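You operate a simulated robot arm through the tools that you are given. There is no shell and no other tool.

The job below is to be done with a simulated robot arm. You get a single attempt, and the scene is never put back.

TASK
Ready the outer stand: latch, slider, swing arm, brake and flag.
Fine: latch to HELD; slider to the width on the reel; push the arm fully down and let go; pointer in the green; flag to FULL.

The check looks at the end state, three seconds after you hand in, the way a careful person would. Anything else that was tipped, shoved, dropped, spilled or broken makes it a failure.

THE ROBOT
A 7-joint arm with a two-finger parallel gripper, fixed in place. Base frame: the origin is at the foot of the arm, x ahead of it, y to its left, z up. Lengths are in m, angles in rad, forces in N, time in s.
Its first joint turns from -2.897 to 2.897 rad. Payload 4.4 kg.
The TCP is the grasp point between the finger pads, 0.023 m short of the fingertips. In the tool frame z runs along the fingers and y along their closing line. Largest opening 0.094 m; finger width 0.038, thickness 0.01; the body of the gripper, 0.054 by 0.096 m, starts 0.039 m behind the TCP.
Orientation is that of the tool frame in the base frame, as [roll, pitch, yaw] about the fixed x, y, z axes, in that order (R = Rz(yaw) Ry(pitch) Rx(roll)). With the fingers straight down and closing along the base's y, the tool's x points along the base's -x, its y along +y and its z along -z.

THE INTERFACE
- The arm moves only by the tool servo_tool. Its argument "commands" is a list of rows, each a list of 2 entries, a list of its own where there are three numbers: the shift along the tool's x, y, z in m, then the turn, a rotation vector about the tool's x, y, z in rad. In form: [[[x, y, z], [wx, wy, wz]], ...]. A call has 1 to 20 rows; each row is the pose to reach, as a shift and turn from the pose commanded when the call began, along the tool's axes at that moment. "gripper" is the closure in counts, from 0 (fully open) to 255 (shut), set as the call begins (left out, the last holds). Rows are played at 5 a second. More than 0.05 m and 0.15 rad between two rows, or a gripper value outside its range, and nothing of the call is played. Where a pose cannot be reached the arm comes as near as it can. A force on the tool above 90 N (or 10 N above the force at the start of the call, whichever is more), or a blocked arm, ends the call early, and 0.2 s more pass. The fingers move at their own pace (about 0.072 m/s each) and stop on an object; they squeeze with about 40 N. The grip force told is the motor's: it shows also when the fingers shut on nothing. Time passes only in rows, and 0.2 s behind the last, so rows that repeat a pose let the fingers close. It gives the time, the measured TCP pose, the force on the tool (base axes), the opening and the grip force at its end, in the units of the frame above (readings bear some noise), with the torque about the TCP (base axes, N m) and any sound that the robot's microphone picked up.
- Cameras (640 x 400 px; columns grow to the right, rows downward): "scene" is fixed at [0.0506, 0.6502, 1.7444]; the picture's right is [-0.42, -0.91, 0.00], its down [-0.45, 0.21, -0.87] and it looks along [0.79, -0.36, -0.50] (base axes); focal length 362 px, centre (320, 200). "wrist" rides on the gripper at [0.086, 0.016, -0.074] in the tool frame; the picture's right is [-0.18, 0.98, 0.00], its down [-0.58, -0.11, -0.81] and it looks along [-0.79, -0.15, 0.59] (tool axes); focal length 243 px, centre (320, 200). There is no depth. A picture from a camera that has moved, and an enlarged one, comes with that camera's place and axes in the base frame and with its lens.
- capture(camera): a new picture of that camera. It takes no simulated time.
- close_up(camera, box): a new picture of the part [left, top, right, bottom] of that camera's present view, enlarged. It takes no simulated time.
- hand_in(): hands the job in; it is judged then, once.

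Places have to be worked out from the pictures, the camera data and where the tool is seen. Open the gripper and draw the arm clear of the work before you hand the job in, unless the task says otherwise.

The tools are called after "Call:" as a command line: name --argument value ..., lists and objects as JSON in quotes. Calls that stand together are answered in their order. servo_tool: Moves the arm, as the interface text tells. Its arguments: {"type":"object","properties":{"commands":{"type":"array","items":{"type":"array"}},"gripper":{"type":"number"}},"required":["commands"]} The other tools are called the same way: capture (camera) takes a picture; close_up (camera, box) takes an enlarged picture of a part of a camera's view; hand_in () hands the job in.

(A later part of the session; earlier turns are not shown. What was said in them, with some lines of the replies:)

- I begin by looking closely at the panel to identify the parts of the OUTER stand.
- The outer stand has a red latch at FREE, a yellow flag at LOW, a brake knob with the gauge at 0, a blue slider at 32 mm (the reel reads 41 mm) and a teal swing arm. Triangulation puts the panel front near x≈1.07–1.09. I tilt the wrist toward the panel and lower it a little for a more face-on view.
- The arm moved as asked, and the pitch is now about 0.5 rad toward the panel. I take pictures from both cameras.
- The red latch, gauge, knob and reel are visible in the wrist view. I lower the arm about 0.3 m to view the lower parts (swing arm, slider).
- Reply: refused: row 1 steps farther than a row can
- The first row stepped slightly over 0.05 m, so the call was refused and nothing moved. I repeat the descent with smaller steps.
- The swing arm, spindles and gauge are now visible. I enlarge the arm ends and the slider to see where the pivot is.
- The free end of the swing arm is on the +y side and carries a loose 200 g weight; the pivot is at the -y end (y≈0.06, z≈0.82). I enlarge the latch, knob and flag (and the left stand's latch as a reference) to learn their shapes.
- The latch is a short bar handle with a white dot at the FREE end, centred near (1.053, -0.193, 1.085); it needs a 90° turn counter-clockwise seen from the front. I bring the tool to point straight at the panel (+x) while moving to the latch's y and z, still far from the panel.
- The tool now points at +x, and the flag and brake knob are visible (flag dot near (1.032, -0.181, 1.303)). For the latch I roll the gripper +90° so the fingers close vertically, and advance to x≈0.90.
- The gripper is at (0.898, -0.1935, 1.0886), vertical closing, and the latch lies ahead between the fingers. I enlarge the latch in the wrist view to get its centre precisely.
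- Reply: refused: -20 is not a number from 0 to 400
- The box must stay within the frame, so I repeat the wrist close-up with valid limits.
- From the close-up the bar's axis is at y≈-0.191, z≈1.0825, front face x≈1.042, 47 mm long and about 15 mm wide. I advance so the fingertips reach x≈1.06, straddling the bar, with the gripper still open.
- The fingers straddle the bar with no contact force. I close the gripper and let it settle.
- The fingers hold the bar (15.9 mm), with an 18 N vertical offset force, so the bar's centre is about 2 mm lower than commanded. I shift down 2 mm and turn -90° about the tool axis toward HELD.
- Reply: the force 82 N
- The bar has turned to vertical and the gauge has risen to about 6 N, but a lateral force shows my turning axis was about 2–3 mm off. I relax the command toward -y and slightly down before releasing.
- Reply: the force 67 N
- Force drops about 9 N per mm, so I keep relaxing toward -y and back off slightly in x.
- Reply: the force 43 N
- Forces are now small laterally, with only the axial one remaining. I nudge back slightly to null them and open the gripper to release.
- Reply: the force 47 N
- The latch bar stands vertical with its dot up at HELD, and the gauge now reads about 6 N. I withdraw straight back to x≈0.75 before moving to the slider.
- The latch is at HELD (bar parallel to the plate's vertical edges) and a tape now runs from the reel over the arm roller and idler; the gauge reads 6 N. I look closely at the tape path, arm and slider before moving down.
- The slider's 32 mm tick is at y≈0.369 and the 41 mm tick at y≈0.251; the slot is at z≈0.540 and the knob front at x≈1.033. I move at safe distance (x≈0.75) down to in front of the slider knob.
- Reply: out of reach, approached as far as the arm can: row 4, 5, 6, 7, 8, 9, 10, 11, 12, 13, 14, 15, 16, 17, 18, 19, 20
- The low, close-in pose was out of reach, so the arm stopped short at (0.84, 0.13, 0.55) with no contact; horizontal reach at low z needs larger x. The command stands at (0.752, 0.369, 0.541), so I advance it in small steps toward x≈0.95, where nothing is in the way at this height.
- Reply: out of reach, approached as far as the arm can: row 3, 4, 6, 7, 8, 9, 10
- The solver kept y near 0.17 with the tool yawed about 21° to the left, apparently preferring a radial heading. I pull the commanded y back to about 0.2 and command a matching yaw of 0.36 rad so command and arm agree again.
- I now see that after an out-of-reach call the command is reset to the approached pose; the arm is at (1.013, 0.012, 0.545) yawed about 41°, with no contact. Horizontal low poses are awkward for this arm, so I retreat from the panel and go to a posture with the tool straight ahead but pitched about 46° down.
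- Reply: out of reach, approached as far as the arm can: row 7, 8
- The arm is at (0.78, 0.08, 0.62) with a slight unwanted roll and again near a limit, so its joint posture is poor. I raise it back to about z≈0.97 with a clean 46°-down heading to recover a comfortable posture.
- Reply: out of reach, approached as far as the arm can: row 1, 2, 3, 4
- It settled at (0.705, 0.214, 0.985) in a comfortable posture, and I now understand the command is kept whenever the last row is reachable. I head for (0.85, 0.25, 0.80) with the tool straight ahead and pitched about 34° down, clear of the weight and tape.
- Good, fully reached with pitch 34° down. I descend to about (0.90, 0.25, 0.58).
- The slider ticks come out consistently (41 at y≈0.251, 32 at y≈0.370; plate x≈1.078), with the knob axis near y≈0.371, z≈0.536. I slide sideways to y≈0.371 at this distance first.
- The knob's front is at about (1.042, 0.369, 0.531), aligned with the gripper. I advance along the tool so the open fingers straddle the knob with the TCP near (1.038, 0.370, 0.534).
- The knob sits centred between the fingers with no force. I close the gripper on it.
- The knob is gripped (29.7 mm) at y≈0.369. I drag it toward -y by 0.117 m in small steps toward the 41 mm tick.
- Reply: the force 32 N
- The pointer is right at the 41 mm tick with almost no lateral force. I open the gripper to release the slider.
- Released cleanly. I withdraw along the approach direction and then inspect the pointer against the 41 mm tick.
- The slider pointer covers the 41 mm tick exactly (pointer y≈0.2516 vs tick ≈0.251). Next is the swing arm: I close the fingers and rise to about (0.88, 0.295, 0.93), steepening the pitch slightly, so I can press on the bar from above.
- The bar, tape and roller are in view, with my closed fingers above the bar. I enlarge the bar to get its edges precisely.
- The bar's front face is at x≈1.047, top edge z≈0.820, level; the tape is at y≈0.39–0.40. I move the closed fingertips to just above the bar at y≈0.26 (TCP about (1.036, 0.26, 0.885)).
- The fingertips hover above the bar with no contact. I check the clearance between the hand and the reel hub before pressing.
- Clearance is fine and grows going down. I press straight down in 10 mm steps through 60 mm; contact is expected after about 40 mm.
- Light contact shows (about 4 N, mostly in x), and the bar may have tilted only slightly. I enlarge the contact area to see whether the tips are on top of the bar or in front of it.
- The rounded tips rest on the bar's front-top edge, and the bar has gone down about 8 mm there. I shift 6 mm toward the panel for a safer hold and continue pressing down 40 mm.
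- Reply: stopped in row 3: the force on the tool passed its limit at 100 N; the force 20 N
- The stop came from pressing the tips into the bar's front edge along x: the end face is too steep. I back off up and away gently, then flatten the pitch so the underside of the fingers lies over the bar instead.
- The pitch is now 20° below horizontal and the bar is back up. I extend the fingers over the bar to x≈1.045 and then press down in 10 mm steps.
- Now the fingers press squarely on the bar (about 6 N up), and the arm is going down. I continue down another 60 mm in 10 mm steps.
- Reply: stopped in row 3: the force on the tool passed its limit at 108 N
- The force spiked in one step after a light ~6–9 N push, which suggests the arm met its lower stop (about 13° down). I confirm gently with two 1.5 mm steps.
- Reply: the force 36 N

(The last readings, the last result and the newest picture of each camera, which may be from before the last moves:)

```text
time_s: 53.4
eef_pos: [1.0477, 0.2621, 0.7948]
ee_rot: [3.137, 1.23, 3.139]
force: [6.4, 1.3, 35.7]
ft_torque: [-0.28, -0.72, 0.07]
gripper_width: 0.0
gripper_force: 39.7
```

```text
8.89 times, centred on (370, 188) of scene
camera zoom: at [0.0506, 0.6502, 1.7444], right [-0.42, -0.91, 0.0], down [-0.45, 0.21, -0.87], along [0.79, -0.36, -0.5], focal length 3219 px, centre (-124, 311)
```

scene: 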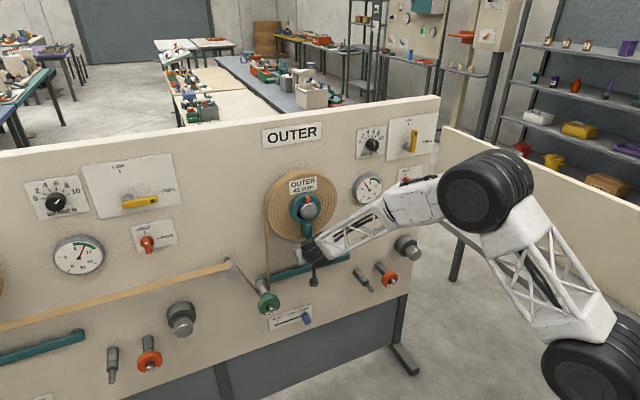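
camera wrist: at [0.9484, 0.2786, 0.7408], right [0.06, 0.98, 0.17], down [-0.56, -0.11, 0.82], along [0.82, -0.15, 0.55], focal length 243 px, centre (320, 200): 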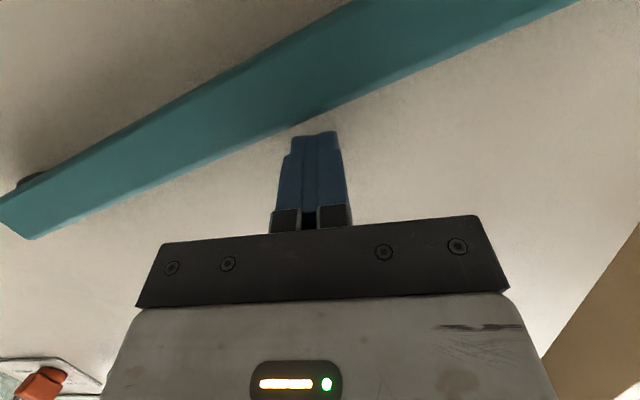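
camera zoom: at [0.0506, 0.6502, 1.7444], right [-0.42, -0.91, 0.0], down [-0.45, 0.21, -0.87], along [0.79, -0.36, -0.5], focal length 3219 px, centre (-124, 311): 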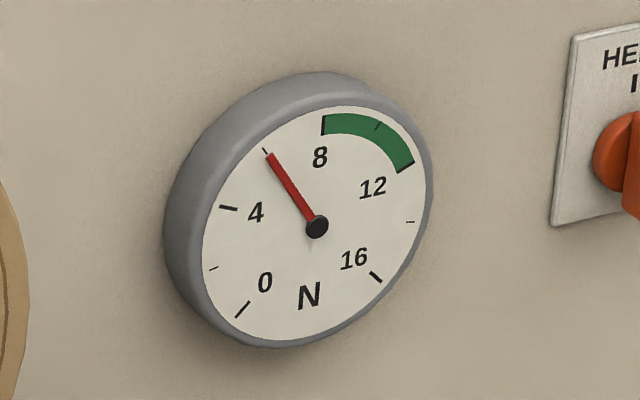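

The force rises to 36 N without motion, so the arm is at its lower stop, i.e. fully down. I now let go gently by rising slowly (5–6 mm per step).

Call:
servo_tool --commands '[[[-0.0028, 0, -0.001], [0, 0, 0]], [[-0.0075, 0, -0.0028], [0, 0, 0]], [[-0.0131, 0, -0.0049], [0, 0, 0]], [[-0.0188, 0, -0.007], [0, 0, 0]], [[-0.0244, 0, -0.009], [0, 0, 0]], [[-0.03, 0, -0.0111], [0, 0, 0]], [[-0.0356, 0, -0.0132], [0, 0, 0]], [[-0.0413, 0, -0.0153], [0, 0, 0]], [[-0.0469, 0, -0.0174], [0, 0, 0]], [[-0.0525, 0, -0.0195], [0, 0, 0]], [[-0.0581, 0, -0.0216], [0, 0, 0]], [[-0.0638, 0, -0.0237], [0, 0, 0]], [[-0.07, 0, -0.026], [0, 0, 0]], [[-0.07, 0, -0.026], [0, 0, 0]]]'

Call:
capture --camera "wrist"

Call:
close_up --camera "scene" --box '[210, 180, 390, 330]'

Call:
close_up --camera "scene" --box '[345, 165, 395, 210]'

```text
time_s: 56.4
eef_pos: [1.0464, 0.2615, 0.8662]
ee_rot: [3.14, 1.225, -3.141]
force: [-0.6, 0.1, 0.4]
ft_torque: [-0.02, 0.0, 0.0]
gripper_width: 0.0002
gripper_force: 39.5
```

```text
taken
camera wrist: at [0.9464, 0.2776, 0.8109], right [0.06, 0.98, 0.17], down [-0.56, -0.11, 0.82], along [0.82, -0.15, 0.55], focal length 243 px, centre (320, 200)
```

wrist: 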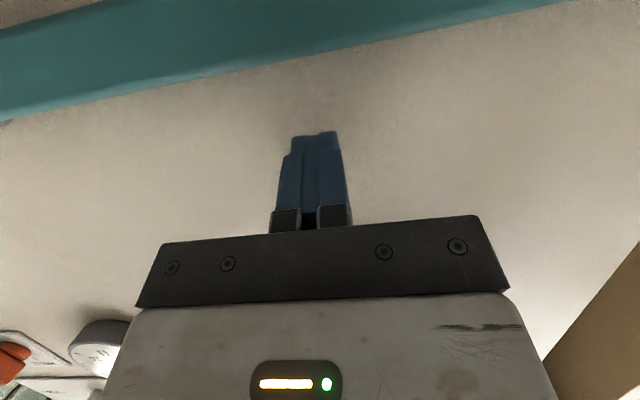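

```text
2.67 times, centred on (300, 255) of scene
camera zoom: at [0.0506, 0.6502, 1.7444], right [-0.42, -0.91, 0.0], down [-0.45, 0.21, -0.87], along [0.79, -0.36, -0.5], focal length 966 px, centre (373, 53)
```

zoom: 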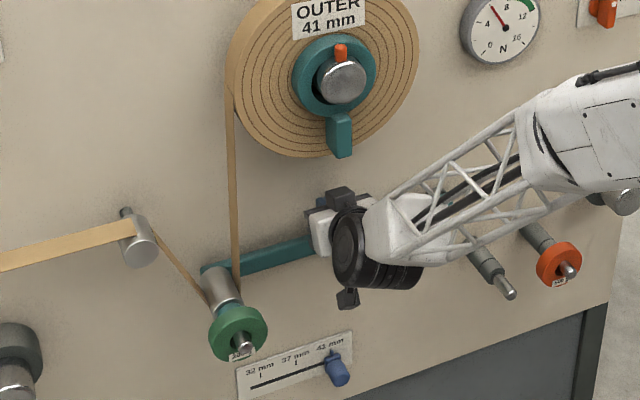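

```text
8.89 times, centred on (370, 188) of scene
camera zoom: at [0.0506, 0.6502, 1.7444], right [-0.42, -0.91, 0.0], down [-0.45, 0.21, -0.87], along [0.79, -0.36, -0.5], focal length 3219 px, centre (-124, 311)
```

zoom: 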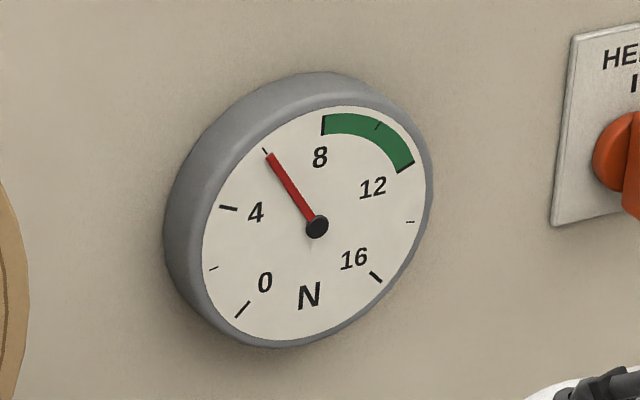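

The arm returned to level by itself, the weight is still on its peg, and the gauge still shows 6 N. I withdraw 0.2 m from the panel before heading up to the brake knob.

Call:
servo_tool --commands '[[[0.0098, 0, -0.039], [0, 0, 0]], [[0.0195, 0, -0.078], [0, 0, 0]], [[0.0293, 0, -0.117], [0, 0, 0]], [[0.039, 0, -0.156], [0, 0, 0]], [[0.0488, 0, -0.195], [0, 0, 0]]]'

Call:
servo_tool --commands '[[[-0.0306, -0.0233, -0.011], [0, -0.0288, 0]], [[-0.0612, -0.0467, -0.022], [0, -0.0575, 0]], [[-0.0918, -0.07, -0.033], [0, -0.0863, 0]], [[-0.1223, -0.0933, -0.0439], [0, -0.115, 0]], [[-0.1529, -0.1167, -0.0549], [0, -0.1438, 0]], [[-0.1835, -0.14, -0.0659], [0, -0.1725, 0]], [[-0.2141, -0.1633, -0.0769], [0, -0.2013, 0]], [[-0.2447, -0.1867, -0.0879], [0, -0.23, 0]], [[-0.2753, -0.21, -0.0989], [0, -0.2588, 0]], [[-0.3058, -0.2333, -0.1098], [0, -0.2875, 0]], [[-0.3364, -0.2567, -0.1208], [0, -0.3163, 0]], [[-0.367, -0.28, -0.1318], [0, -0.345, 0]], [[-0.367, -0.28, -0.1318], [0, -0.345, 0]]]' --gripper 0

Call:
capture --camera "wrist"

Call:
capture --camera "scene"

```text
time_s: 57.6
eef_pos: [0.846, 0.2597, 0.8863]
ee_rot: [3.138, 1.226, 3.139]
force: [-0.6, 0.2, -1.0]
ft_torque: [0.0, -0.02, 0.0]
gripper_width: 0.0
gripper_force: 39.8
```

```text
time_s: 60.4
eef_pos: [0.8454, -0.0196, 1.2754]
ee_rot: [-1.417, 1.57, -1.418]
force: [0.7, 0.6, -0.4]
ft_torque: [0.01, -0.01, 0.0]
gripper_width: 0.0942
gripper_force: 0.1
```

```text
taken
camera wrist: at [0.7704, -0.0027, 1.1901], right [0.0, 0.98, 0.18], down [-0.81, -0.11, 0.58], along [0.59, -0.15, 0.79], focal length 243 px, centre (320, 200)
```

wrist: 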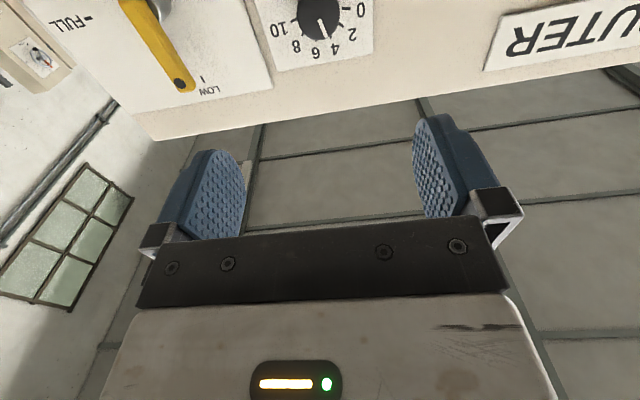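

```text
taken
```

scene: 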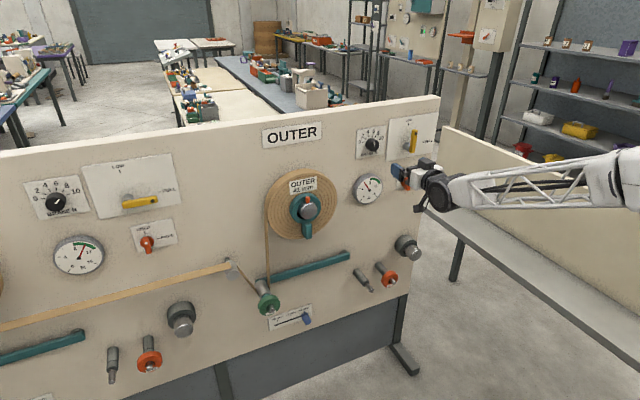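

The tool is level in front of the brake knob at (0.845, -0.020, 1.275). I zoom in on the knob for its centre and pointer angle.

Call:
close_up --camera "wrist" --box '[260, 0, 380, 75]'

Call:
close_up --camera "scene" --box '[350, 120, 395, 165]'

Call:
close_up --camera "wrist" --box '[100, 0, 260, 110]'

```text
5.33 times, centred on (320, 38) of wrist
camera zoom: at [0.7704, -0.0027, 1.1901], right [0.0, 0.98, 0.18], down [-0.81, -0.11, 0.58], along [0.59, -0.15, 0.79], focal length 1294 px, centre (320, 1067)
```

zoom: 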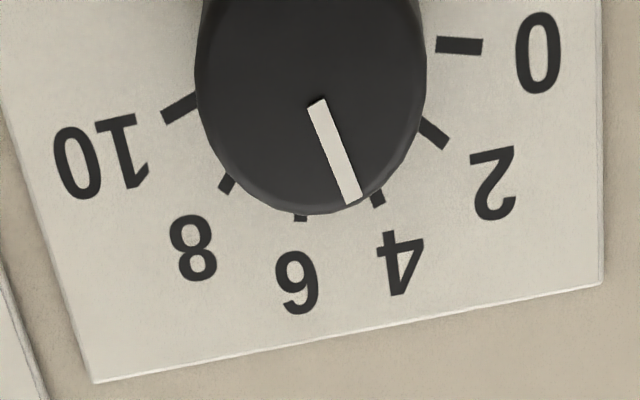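

```text
8.89 times, centred on (372, 142) of scene
camera zoom: at [0.0506, 0.6502, 1.7444], right [-0.42, -0.91, 0.0], down [-0.45, 0.21, -0.87], along [0.79, -0.36, -0.5], focal length 3219 px, centre (-147, 711)
```

zoom: 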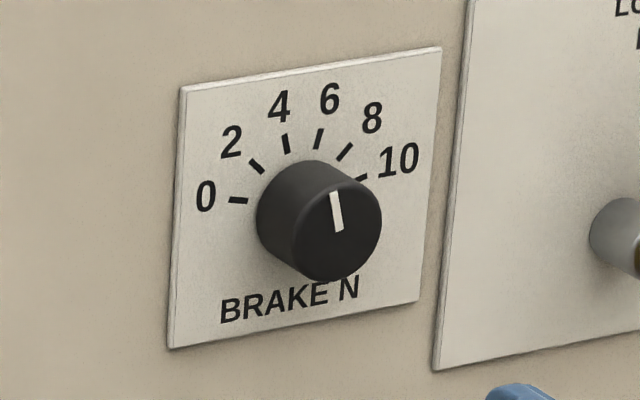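

```text
3.64 times, centred on (180, 55) of wrist
camera zoom: at [0.7704, -0.0027, 1.1901], right [0.0, 0.98, 0.18], down [-0.81, -0.11, 0.58], along [0.59, -0.15, 0.79], focal length 882 px, centre (829, 727)
```

zoom: 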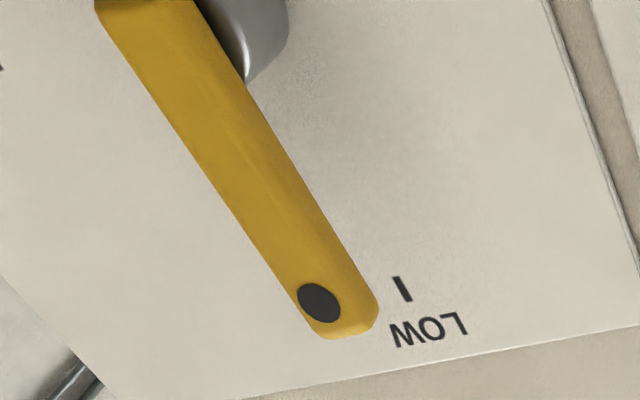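

The pointer stands at 4 with the gauge at 6 N (brake + 2 N from the weight), so 8 should give about 10 N; that is a 60° clockwise turn. The knob axis is near y≈-0.0205, z≈1.2725, front at x≈1.05; I advance the open fingers around it.

Call:
servo_tool --commands '[[[0.0016, -0.0007, 0.04], [0, 0, 0]], [[0.0032, -0.0013, 0.08], [0, 0, 0]], [[0.0032, -0.0013, 0.12], [0, 0, 0]], [[0.0032, -0.0013, 0.155], [0, 0, 0]], [[0.0032, -0.0013, 0.18], [0, 0, 0]], [[0.0032, -0.0013, 0.2], [0, 0, 0]], [[0.0032, -0.0013, 0.2], [0, 0, 0]]]'

Call:
capture --camera "wrist"

Call:
close_up --camera "scene" --box '[340, 110, 420, 170]'

```text
time_s: 62.0
eef_pos: [1.0466, -0.0207, 1.2697]
ee_rot: [-1.551, 1.571, -1.553]
force: [-0.5, -0.1, 0.7]
ft_torque: [-0.04, -0.03, 0.01]
gripper_width: 0.0941
gripper_force: 0.1
```

```text
taken
camera wrist: at [0.9721, -0.0033, 1.1856], right [0.0, 0.98, 0.18], down [-0.81, -0.11, 0.58], along [0.59, -0.15, 0.79], focal length 243 px, centre (320, 200)
```

wrist: 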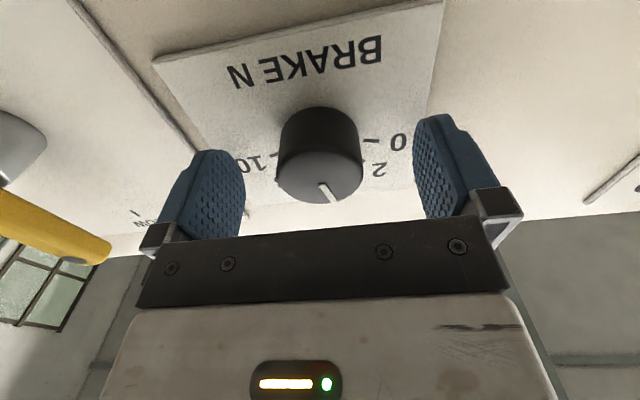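

```text
6.67 times, centred on (380, 140) of scene
camera zoom: at [0.0506, 0.6502, 1.7444], right [-0.42, -0.91, 0.0], down [-0.45, 0.21, -0.87], along [0.79, -0.36, -0.5], focal length 2414 px, centre (-80, 600)
```

zoom: 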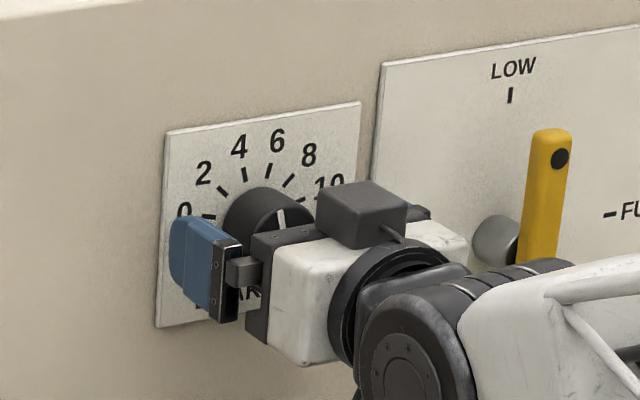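

The knob's front face appears exactly where the TCP axis should project (320, 178), so alignment is good. I close the gripper on the knob.

Call:
servo_tool --commands '[[[0, 0, 0], [0, 0, 0]], [[0, 0, 0], [0, 0, 0]], [[0, 0, 0], [0, 0, 0]], [[0, 0, 0], [0, 0, 0]], [[0, 0, 0], [0, 0, 0]]]' --gripper 255

```text
time_s: 63.2
eef_pos: [1.0465, -0.0205, 1.2709]
ee_rot: [1.631, 1.57, 1.633]
force: [2.6, 1.3, 0.7]
ft_torque: [-0.01, 0.15, -0.07]
gripper_width: 0.0407
gripper_force: 45.0
```

Gripped at 40.7 mm with almost no side force. I turn the knob clockwise by about 30° first and check.

Call:
servo_tool --commands '[[[0, 0, 0], [0, 0, 0.105]], [[0, 0, 0], [0, 0, 0.21]], [[0, 0, 0], [0, 0, 0.315]], [[0, 0, 0], [0, 0, 0.42]], [[0, 0, 0], [0, 0, 0.524]], [[0, 0, 0], [0, 0, 0.524]]]'

Call:
capture --camera "wrist"

Call:
close_up --camera "scene" --box '[340, 115, 410, 210]'

```text
time_s: 64.6
eef_pos: [1.0464, -0.02, 1.2696]
ee_rot: [1.575, 1.047, 1.575]
force: [2.9, 9.7, -14.1]
ft_torque: [0.01, -1.04, -0.09]
gripper_width: 0.0404
gripper_force: 45.1
```

```text
taken
camera wrist: at [0.9719, 0.0376, 1.2053], right [0.0, 0.76, 0.65], down [-0.81, -0.39, 0.45], along [0.59, -0.53, 0.61], focal length 243 px, centre (320, 200)
```

wrist: 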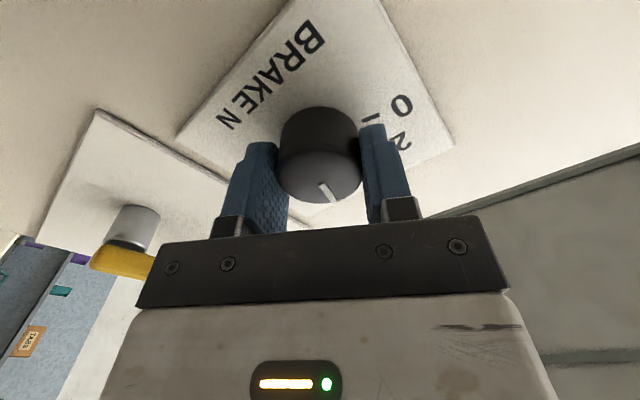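

```text
4.21 times, centred on (375, 162) of scene
camera zoom: at [0.0506, 0.6502, 1.7444], right [-0.42, -0.91, 0.0], down [-0.45, 0.21, -0.87], along [0.79, -0.36, -0.5], focal length 1525 px, centre (88, 358)
```

zoom: 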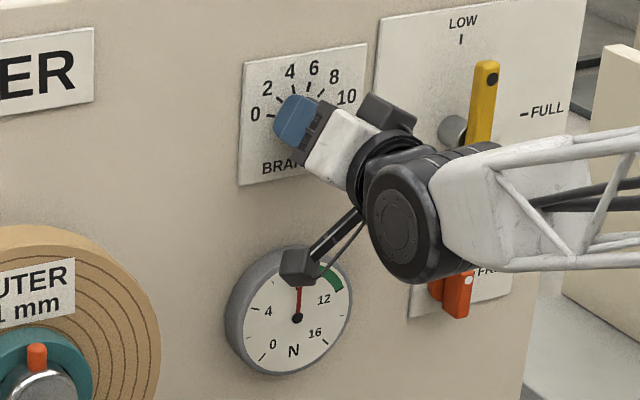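

The gauge has moved to about 8 N after 30°, so the relation holds (knob turns with the gripper, small forces). I turn a further 30° for about 10 N.

Call:
servo_tool --commands '[[[0, 0, 0], [0, 0, 0.105]], [[0, 0, 0], [0, 0, 0.21]], [[0, 0, 0], [0, 0, 0.315]], [[0, 0, 0], [0, 0, 0.42]], [[0, 0, 0], [0, 0, 0.524]], [[0, 0, 0], [0, 0, 0.524]]]'

Call:
close_up --camera "scene" --box '[340, 115, 410, 210]'

```text
time_s: 66.0
eef_pos: [1.0469, -0.0199, 1.2709]
ee_rot: [1.573, 0.521, 1.572]
force: [2.8, 13.9, -32.1]
ft_torque: [0.01, -0.45, 0.36]
gripper_width: 0.0406
gripper_force: 44.7
```

```text
4.21 times, centred on (375, 162) of scene
camera zoom: at [0.0506, 0.6502, 1.7444], right [-0.42, -0.91, 0.0], down [-0.45, 0.21, -0.87], along [0.79, -0.36, -0.5], focal length 1525 px, centre (88, 358)
```

zoom: 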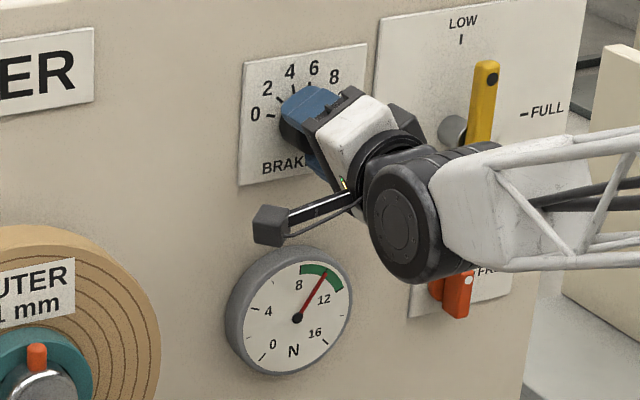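

The pointer is now in the green. I zoom in on the gauge to confirm its position within the band before releasing.

Call:
close_up --camera "scene" --box '[345, 165, 395, 210]'

```text
8.89 times, centred on (370, 188) of scene
camera zoom: at [0.0506, 0.6502, 1.7444], right [-0.42, -0.91, 0.0], down [-0.45, 0.21, -0.87], along [0.79, -0.36, -0.5], focal length 3219 px, centre (-124, 311)
```

zoom: 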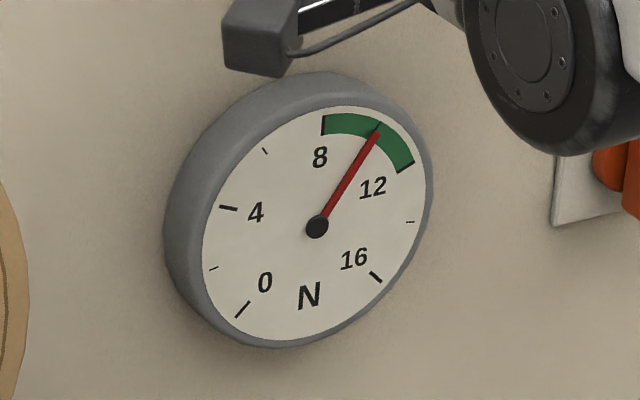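

It reads 10 N, the middle of the green band. I relax the small side forces and then open the gripper.

Call:
servo_tool --commands '[[[0.001, -0.0008, 0], [0, 0, 0]], [[0.002, -0.0015, 0], [0, 0, 0]], [[0.002, -0.0015, 0], [0, 0, 0]]]'

Call:
servo_tool --commands '[[[0, 0, 0], [0, 0, 0]], [[0, 0, 0], [0, 0, 0]], [[0, 0, 0], [0, 0, 0]], [[0, 0, 0], [0, 0, 0]]]' --gripper 0

Call:
close_up --camera "scene" --box '[345, 165, 395, 210]'

Call:
capture --camera "wrist"

```text
time_s: 66.8
eef_pos: [1.0462, -0.0209, 1.2715]
ee_rot: [1.571, 0.522, 1.572]
force: [-2.2, 1.6, -22.3]
ft_torque: [-0.03, 0.97, 0.08]
gripper_width: 0.0405
gripper_force: 45.4
```

```text
time_s: 67.8
eef_pos: [1.0468, -0.0195, 1.2707]
ee_rot: [1.57, 0.522, 1.571]
force: [0.5, -0.4, -0.3]
ft_torque: [0.02, -0.01, -0.02]
gripper_width: 0.0939
gripper_force: 0.0
```

```text
8.89 times, centred on (370, 188) of scene
camera zoom: at [0.0506, 0.6502, 1.7444], right [-0.42, -0.91, 0.0], down [-0.45, 0.21, -0.87], along [0.79, -0.36, -0.5], focal length 3219 px, centre (-124, 311)
```

zoom: 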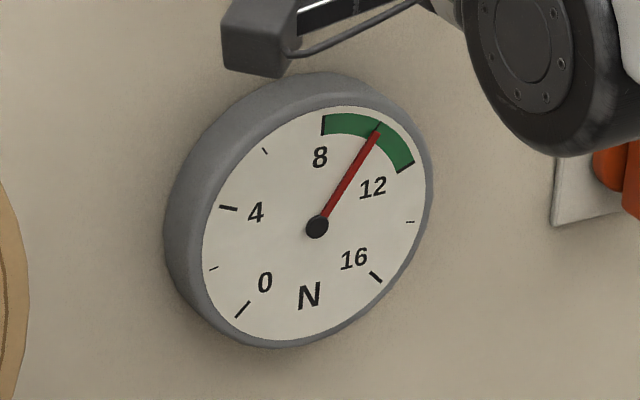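

```text
taken
camera wrist: at [0.9718, 0.0634, 1.2429], right [0.0, 0.33, 0.94], down [-0.81, -0.56, 0.2], along [0.59, -0.76, 0.27], focal length 243 px, centre (320, 200)
```

wrist: 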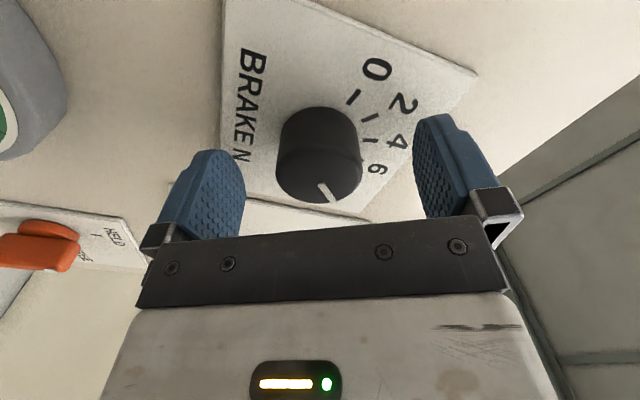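

The knob is released and the gauge stays at 10 N. I withdraw, undo the roll, and move in front of the flag at about (0.85, -0.18, 1.245).

Call:
servo_tool --commands '[[[0, 0, -0.035], [0, 0, 0]], [[0, 0, -0.07], [0, 0, 0]], [[0, 0, -0.105], [0, 0, 0]], [[-0.014, -0.0114, -0.116], [0, 0, -0.1164]], [[-0.0279, -0.0228, -0.127], [0, 0, -0.2329]], [[-0.0419, -0.0342, -0.138], [0, 0, -0.3493]], [[-0.0558, -0.0456, -0.149], [0, 0, -0.4658]], [[-0.0698, -0.0569, -0.16], [0, 0, -0.5822]], [[-0.0837, -0.0683, -0.171], [0, 0, -0.6987]], [[-0.0977, -0.0797, -0.18], [0, 0, -0.8151]], [[-0.1116, -0.0911, -0.19], [0, 0, -0.9316]], [[-0.1256, -0.1025, -0.2], [0, 0, -1.048]], [[-0.1256, -0.1025, -0.2], [0, 0, -1.048]]]'

Call:
capture --camera "wrist"

Call:
close_up --camera "wrist" --box '[240, 0, 400, 100]'

Call:
close_up --camera "scene" --box '[385, 105, 440, 165]'

```text
time_s: 70.6
eef_pos: [0.8468, -0.1809, 1.2447]
ee_rot: [-1.581, 1.571, -1.581]
force: [0.1, -1.0, -0.9]
ft_torque: [-0.02, -0.04, -0.02]
gripper_width: 0.0941
gripper_force: 0.0
```

```text
taken
camera wrist: at [0.7717, -0.1639, 1.1592], right [0.0, 0.98, 0.18], down [-0.81, -0.11, 0.58], along [0.59, -0.15, 0.79], focal length 243 px, centre (320, 200)
```

wrist: 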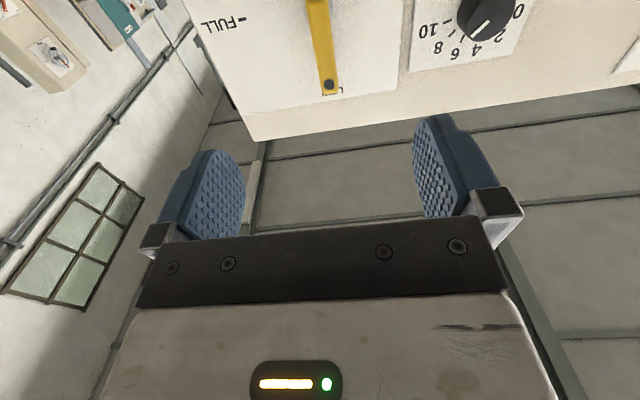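

```text
4.00 times, centred on (320, 50) of wrist
camera zoom: at [0.7717, -0.1639, 1.1592], right [0.0, 0.98, 0.18], down [-0.81, -0.11, 0.58], along [0.59, -0.15, 0.79], focal length 970 px, centre (320, 800)
```

zoom: 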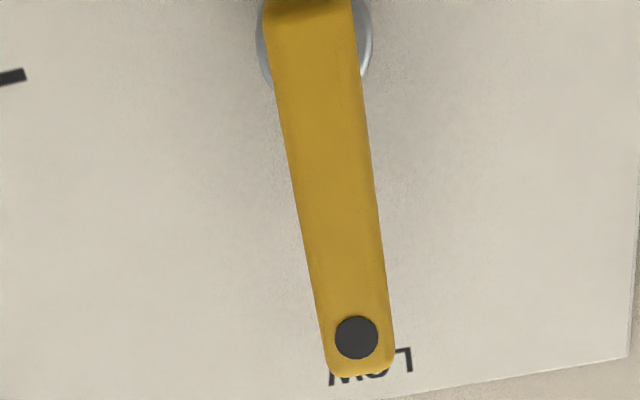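

```text
6.67 times, centred on (412, 135) of scene
camera zoom: at [0.0506, 0.6502, 1.7444], right [-0.42, -0.91, 0.0], down [-0.45, 0.21, -0.87], along [0.79, -0.36, -0.5], focal length 2414 px, centre (-297, 633)
```

zoom: 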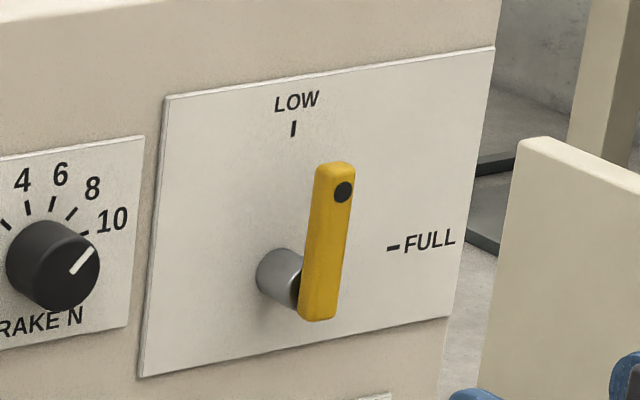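

The flag's pivot is at y≈-0.1795, z≈1.237; the lever is 20 mm wide with its front at x≈1.030 and top at z≈1.309. I advance the open fingers to straddle the lever 40 mm above the pivot.

Call:
servo_tool --commands '[[[-0.0107, 0.0002, 0.04], [0, 0, 0]], [[-0.0213, 0.0004, 0.08], [0, 0, 0]], [[-0.032, 0.0005, 0.115], [0, 0, 0]], [[-0.032, 0.0005, 0.15], [0, 0, 0]], [[-0.032, 0.0005, 0.181], [0, 0, 0]], [[-0.032, 0.0005, 0.181], [0, 0, 0]]]'

Call:
capture --camera "wrist"

Call:
close_up --camera "scene" --box '[370, 100, 450, 170]'

```text
time_s: 72.0
eef_pos: [1.0278, -0.1795, 1.2763]
ee_rot: [2.041, 1.567, 2.04]
force: [0.5, -0.7, 0.3]
ft_torque: [-0.02, -0.02, -0.01]
gripper_width: 0.0939
gripper_force: 0.0
```

```text
taken
camera wrist: at [0.9541, -0.1625, 1.1911], right [0.0, 0.98, 0.18], down [-0.81, -0.11, 0.58], along [0.59, -0.15, 0.79], focal length 243 px, centre (320, 200)
```

wrist: 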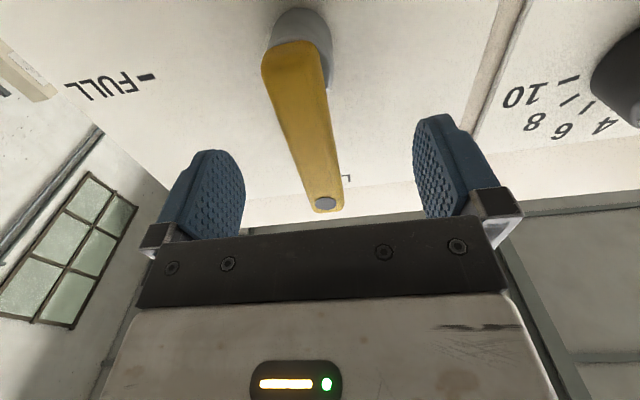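

```text
5.71 times, centred on (410, 135) of scene
camera zoom: at [0.0506, 0.6502, 1.7444], right [-0.42, -0.91, 0.0], down [-0.45, 0.21, -0.87], along [0.79, -0.36, -0.5], focal length 2069 px, centre (-194, 571)
```

zoom: 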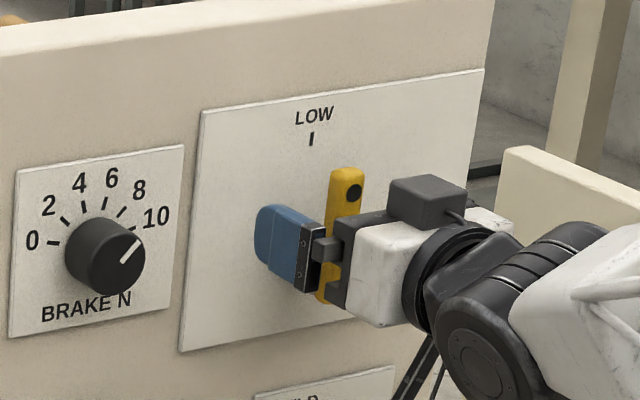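

The lever lies between the fingers with no contact force. I close the gripper on it.

Call:
servo_tool --commands '[[[0, 0, 0], [0, 0, 0]], [[0, 0, 0], [0, 0, 0]], [[0, 0, 0], [0, 0, 0]], [[0, 0, 0], [0, 0, 0]], [[0, 0, 0], [0, 0, 0]], [[0, 0, 0], [0, 0, 0]]]' --gripper 255

Call:
capture --camera "wrist"

```text
time_s: 73.4
eef_pos: [1.0279, -0.1802, 1.2771]
ee_rot: [1.793, 1.571, 1.794]
force: [8.2, -14.1, 0.3]
ft_torque: [-0.62, -0.08, -0.11]
gripper_width: 0.0199
gripper_force: 45.6
```

```text
taken
camera wrist: at [0.9538, -0.1632, 1.1912], right [0.0, 0.98, 0.18], down [-0.81, -0.11, 0.58], along [0.59, -0.15, 0.79], focal length 243 px, centre (320, 200)
```

wrist: 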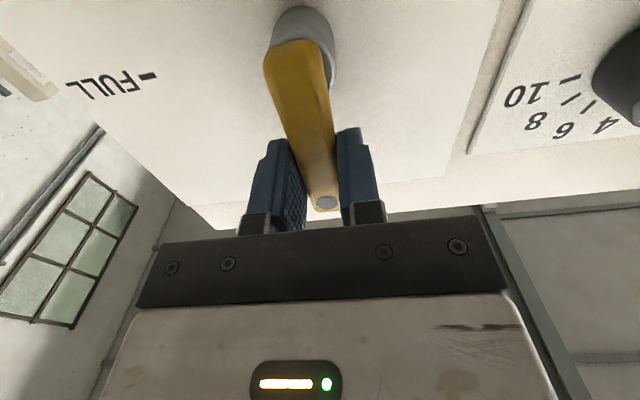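

Gripped (19.9 mm) with only 14 N of side load, meaning the lever is about 1 mm toward -y. I swing it the first 30° clockwise along a 40 mm arc about the pivot.

Call:
servo_tool --commands '[[[0.0003, -0.0062, 0], [0, 0, 0.131]], [[0.0014, -0.0114, 0], [0, 0, 0.262]], [[0.0031, -0.0163, 0], [0, 0, 0.393]], [[0.0054, -0.021, 0], [0, 0, 0.524]], [[0.0054, -0.021, 0], [0, 0, 0.524]]]'

Call:
close_up --camera "scene" --box '[340, 100, 450, 210]'

```text
time_s: 74.6
eef_pos: [1.027, -0.2007, 1.2707]
ee_rot: [1.573, 1.046, 1.573]
force: [14.9, -7.4, -1.0]
ft_torque: [-0.22, -0.06, -0.04]
gripper_width: 0.0201
gripper_force: 45.3
```

```text
3.64 times, centred on (395, 155) of scene
camera zoom: at [0.0506, 0.6502, 1.7444], right [-0.42, -0.91, 0.0], down [-0.45, 0.21, -0.87], along [0.79, -0.36, -0.5], focal length 1317 px, centre (47, 364)
```

zoom: 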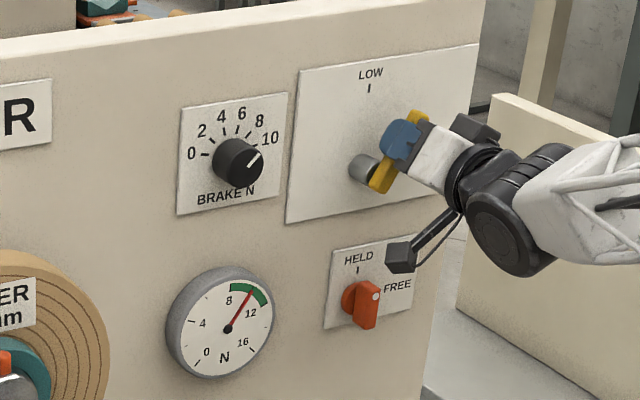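

The flag follows smoothly with low forces. I continue the same arc through the next 30°.

Call:
servo_tool --commands '[[[0.0003, -0.0052, 0], [0, 0, 0.131]], [[0.0014, -0.0104, 0], [0, 0, 0.262]], [[0.0031, -0.0153, 0], [0, 0, 0.393]], [[0.0054, -0.02, 0], [0, 0, 0.524]], [[0.0054, -0.02, 0], [0, 0, 0.524]]]'

Call:
close_up --camera "scene" --box '[340, 100, 450, 210]'

```text
time_s: 75.8
eef_pos: [1.0282, -0.2144, 1.2555]
ee_rot: [1.57, 0.522, 1.57]
force: [21.9, -19.1, 1.1]
ft_torque: [-0.33, 0.32, 0.21]
gripper_width: 0.02
gripper_force: 44.7
```

```text
3.64 times, centred on (395, 155) of scene
camera zoom: at [0.0506, 0.6502, 1.7444], right [-0.42, -0.91, 0.0], down [-0.45, 0.21, -0.87], along [0.79, -0.36, -0.5], focal length 1317 px, centre (47, 364)
```

zoom: 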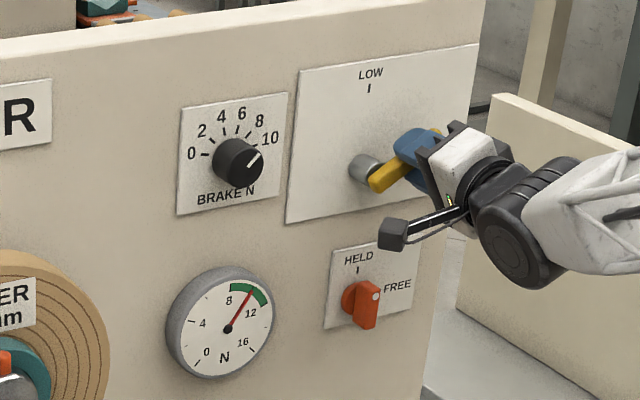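

The flag is at about 60° with moderate forces (≈20 N). I do the last 30° of the arc to bring it to FULL.

Call:
servo_tool --commands '[[[0.0003, -0.0052, 0], [0, 0, 0.131]], [[0.0014, -0.0104, 0], [0, 0, 0.262]], [[0.0031, -0.0153, 0], [0, 0, 0.393]], [[0.0054, -0.02, 0], [0, 0, 0.524]], [[0.0054, -0.02, 0], [0, 0, 0.524]]]'

Call:
close_up --camera "scene" --box '[385, 105, 440, 165]'

Call:
capture --camera "wrist"

```text
time_s: 77.0
eef_pos: [1.0276, -0.2215, 1.2363]
ee_rot: [1.573, -0.005, 1.57]
force: [27.3, -29.9, -5.4]
ft_torque: [-1.58, 0.09, -0.15]
gripper_width: 0.0198
gripper_force: 45.5
```

```text
6.67 times, centred on (412, 135) of scene
camera zoom: at [0.0506, 0.6502, 1.7444], right [-0.42, -0.91, 0.0], down [-0.45, 0.21, -0.87], along [0.79, -0.36, -0.5], focal length 2414 px, centre (-297, 633)
```

zoom: 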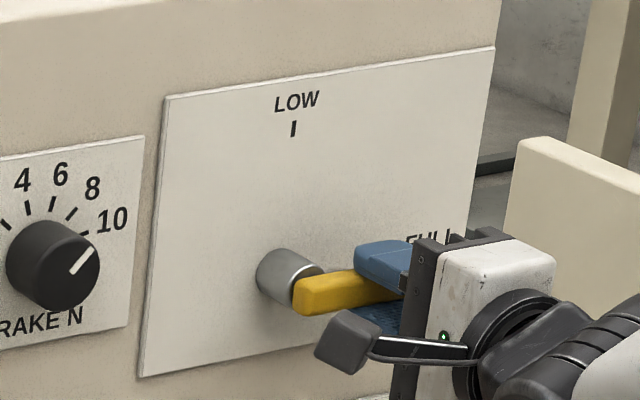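

```text
taken
camera wrist: at [0.9531, -0.1336, 1.2529], right [0.0, -0.19, 0.98], down [-0.81, -0.58, -0.11], along [0.59, -0.79, -0.15], focal length 243 px, centre (320, 200)
```

wrist: 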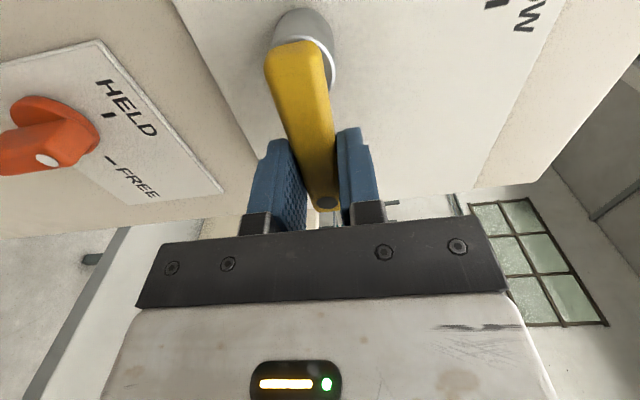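

The flag lies horizontal toward FULL. I relax the residual forces slightly and release it.

Call:
servo_tool --commands '[[[-0.001, 0, 0.0004], [0, 0, 0]], [[-0.002, -0.0003, 0.0007], [0, 0, 0]], [[-0.002, -0.0003, 0.0007], [0, 0, 0]]]'

Call:
servo_tool --commands '[[[0, 0, 0], [0, 0, 0]], [[0, 0, 0], [0, 0, 0]], [[0, 0, 0], [0, 0, 0]], [[0, 0, 0], [0, 0, 0]]]' --gripper 0

Call:
capture --camera "wrist"

Call:
close_up --camera "scene" --box '[385, 105, 440, 165]'

```text
time_s: 77.8
eef_pos: [1.0271, -0.2199, 1.235]
ee_rot: [1.57, -0.001, 1.573]
force: [-19.4, 8.4, -5.0]
ft_torque: [-0.71, 0.14, -0.15]
gripper_width: 0.0198
gripper_force: 45.0
```

```text
time_s: 78.8
eef_pos: [1.0275, -0.2216, 1.2355]
ee_rot: [1.572, -0.003, 1.57]
force: [-0.9, 0.7, -0.8]
ft_torque: [0.01, -0.02, -0.01]
gripper_width: 0.094
gripper_force: 0.3
```

```text
taken
camera wrist: at [0.9533, -0.135, 1.2529], right [0.0, -0.19, 0.98], down [-0.81, -0.58, -0.11], along [0.59, -0.79, -0.15], focal length 243 px, centre (320, 200)
```

wrist: 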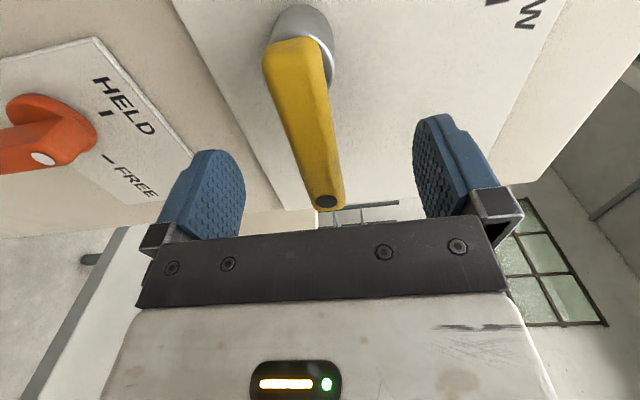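

```text
6.67 times, centred on (412, 135) of scene
camera zoom: at [0.0506, 0.6502, 1.7444], right [-0.42, -0.91, 0.0], down [-0.45, 0.21, -0.87], along [0.79, -0.36, -0.5], focal length 2414 px, centre (-297, 633)
```

zoom: 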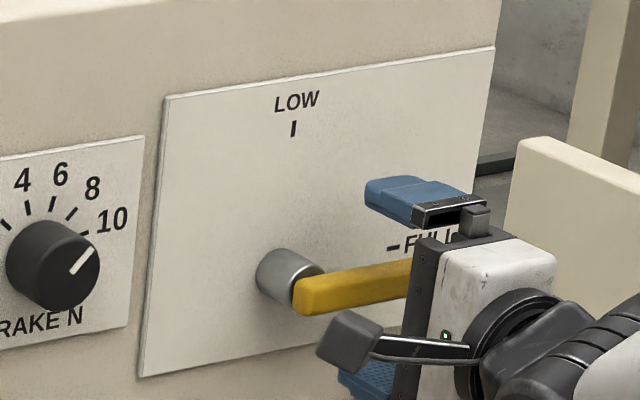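

The flag is released and lies level toward FULL. I withdraw straight back 0.2 m and inspect everything.

Call:
servo_tool --commands '[[[0, 0, -0.03], [0, 0, 0]], [[0, 0, -0.07], [0, 0, 0]], [[0, 0, -0.11], [0, 0, 0]], [[0, 0, -0.15], [0, 0, 0]], [[0, 0, -0.19], [0, 0, 0]], [[0, 0, -0.23], [0, 0, 0]], [[0, 0, -0.27], [0, 0, 0]]]'

Call:
capture --camera "scene"

Call:
close_up --camera "scene" --box '[340, 95, 440, 215]'

Call:
close_up --camera "scene" --box '[210, 170, 370, 345]'

Call:
close_up --camera "scene" --box '[385, 105, 440, 165]'

```text
time_s: 80.4
eef_pos: [0.7557, -0.221, 1.2329]
ee_rot: [1.571, -0.002, 1.572]
force: [0.0, -0.5, -0.3]
ft_torque: [0.02, -0.01, -0.01]
gripper_width: 0.0939
gripper_force: 0.0
```

```text
taken
```

scene: 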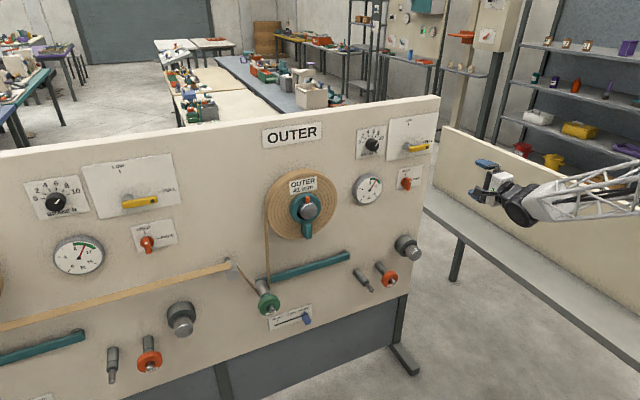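

```text
3.33 times, centred on (390, 155) of scene
camera zoom: at [0.0506, 0.6502, 1.7444], right [-0.42, -0.91, 0.0], down [-0.45, 0.21, -0.87], along [0.79, -0.36, -0.5], focal length 1207 px, centre (87, 350)
```

zoom: 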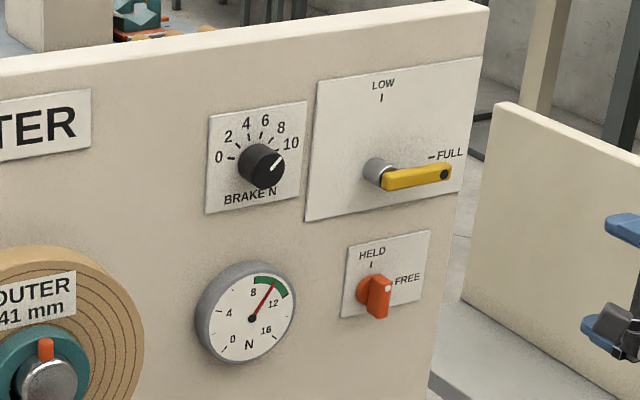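

```text
2.29 times, centred on (290, 258) of scene
camera zoom: at [0.0506, 0.6502, 1.7444], right [-0.42, -0.91, 0.0], down [-0.45, 0.21, -0.87], along [0.79, -0.36, -0.5], focal length 828 px, centre (389, 69)
```

zoom: 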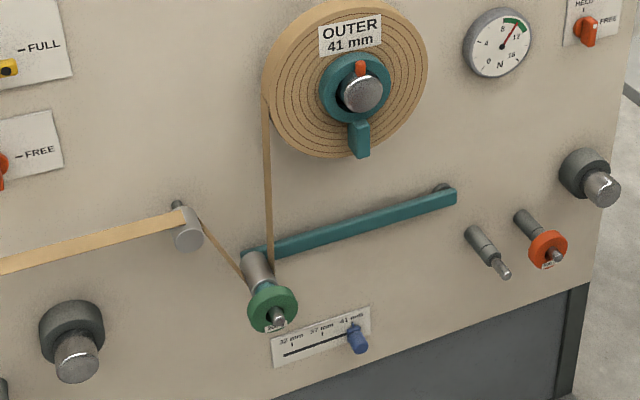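

```text
6.67 times, centred on (412, 135) of scene
camera zoom: at [0.0506, 0.6502, 1.7444], right [-0.42, -0.91, 0.0], down [-0.45, 0.21, -0.87], along [0.79, -0.36, -0.5], focal length 2414 px, centre (-297, 633)
```

zoom: 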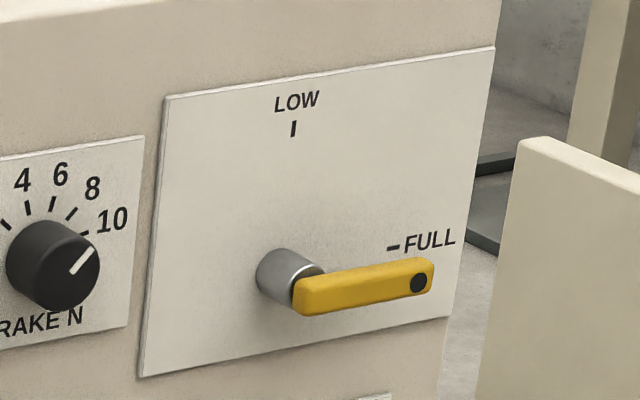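

All controls look right: latch HELD, flag FULL, knob at 8, gauge at 10 N, slider at 41 mm, arm level with the weight in place. I draw the arm back a bit more and let some time pass to see that nothing drifts.

Call:
servo_tool --commands '[[[0, 0, -0.03], [0, 0, 0]], [[0, 0, -0.06], [0, 0, 0]], [[0, 0, -0.09], [0, 0, 0]], [[0, 0, -0.1], [0, 0, 0]], [[0, 0, -0.1], [0, 0, 0]], [[0, 0, -0.1], [0, 0, 0]], [[0, 0, -0.1], [0, 0, 0]], [[0, 0, -0.1], [0, 0, 0]], [[0, 0, -0.1], [0, 0, 0]], [[0, 0, -0.1], [0, 0, 0]], [[0, 0, -0.1], [0, 0, 0]], [[0, 0, -0.1], [0, 0, 0]], [[0, 0, -0.1], [0, 0, 0]], [[0, 0, -0.1], [0, 0, 0]]]' --gripper 0

Call:
capture --camera "scene"

Call:
close_up --camera "scene" --box '[340, 95, 440, 215]'

Call:
close_up --camera "scene" --box '[250, 290, 330, 340]'

Call:
close_up --camera "scene" --box '[220, 230, 400, 320]'

```text
time_s: 83.4
eef_pos: [0.6579, -0.2232, 1.2355]
ee_rot: [1.572, -0.001, 1.572]
force: [0.4, 0.7, -0.2]
ft_torque: [0.01, 0.02, -0.01]
gripper_width: 0.094
gripper_force: 0.0
```

```text
taken
```

scene: 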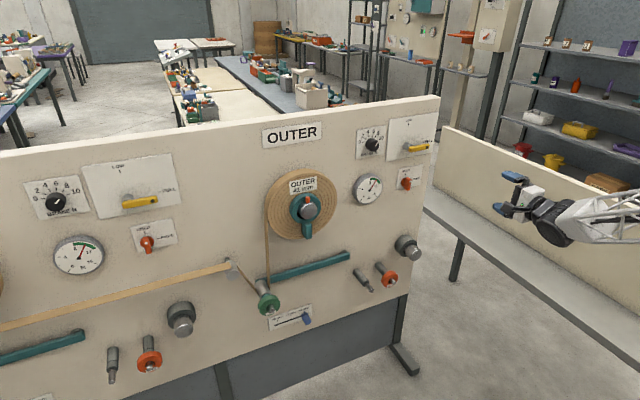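

```text
3.33 times, centred on (390, 155) of scene
camera zoom: at [0.0506, 0.6502, 1.7444], right [-0.42, -0.91, 0.0], down [-0.45, 0.21, -0.87], along [0.79, -0.36, -0.5], focal length 1207 px, centre (87, 350)
```

zoom: 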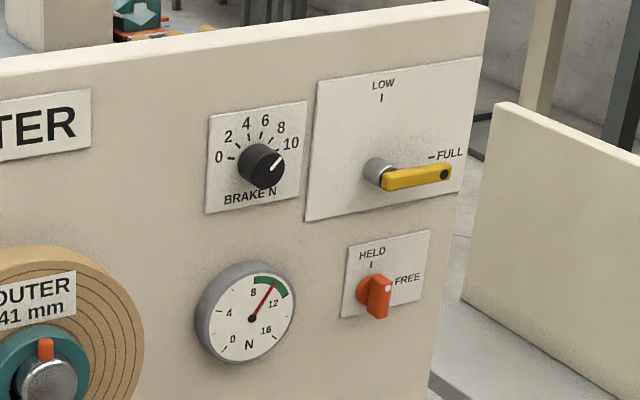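

```text
8.00 times, centred on (290, 315) of scene
camera zoom: at [0.0506, 0.6502, 1.7444], right [-0.42, -0.91, 0.0], down [-0.45, 0.21, -0.87], along [0.79, -0.36, -0.5], focal length 2897 px, centre (560, -720)
```

zoom: 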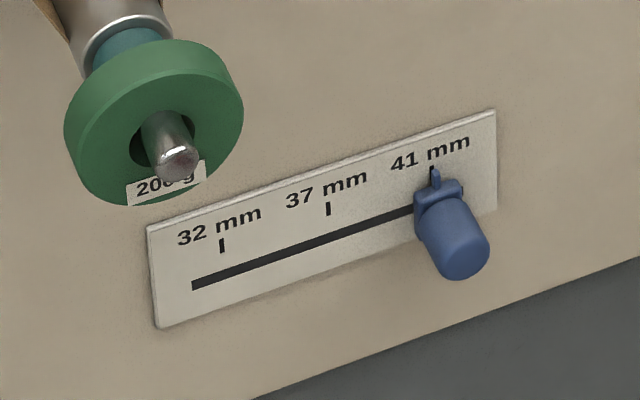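

```text
3.56 times, centred on (310, 275) of scene
camera zoom: at [0.0506, 0.6502, 1.7444], right [-0.42, -0.91, 0.0], down [-0.45, 0.21, -0.87], along [0.79, -0.36, -0.5], focal length 1288 px, centre (356, -67)
```

zoom: 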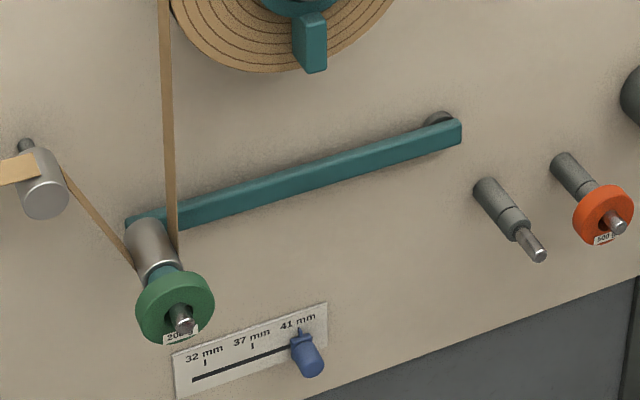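

Nothing has drifted over three seconds: latch HELD, slider pointer on the 41 mm tick, swing arm level after being pushed to its stop, gauge at 10 N in the green, flag at FULL, weights in place, gripper open and clear. I hand in the job.

Call:
hand_in

```text
The job is handed in.
```

The outer stand is ready and I've handed the job in. These are the states the final pictures show:

| Item | End state |
|---|---|
| Latch | Turned from FREE to HELD. The tape now runs from the reel over the arm roller. |
| Slider | Moved from 32 mm to 41 mm, the width on the reel. |
| Swing arm | Pushed down to its lower stop, about 14° below level, then let up slowly. It came back level by itself. |
| Brake | Knob turned from 4 to 8. The gauge reads 10 N, in the middle of the green. |
| Flag | Turned from LOW to FULL. |

The 200 g weight is still on its peg, and nothing else on the panel looks disturbed. The gripper is open and drawn back well clear of the panel.

While I was pushing the swing arm, the force limit stopped the robot twice, at about 100 N and 108 N. The first was the fingertips wedging on the bar's front edge, and the second was the bar reaching its stop. I saw no damage in the pictures afterwards.
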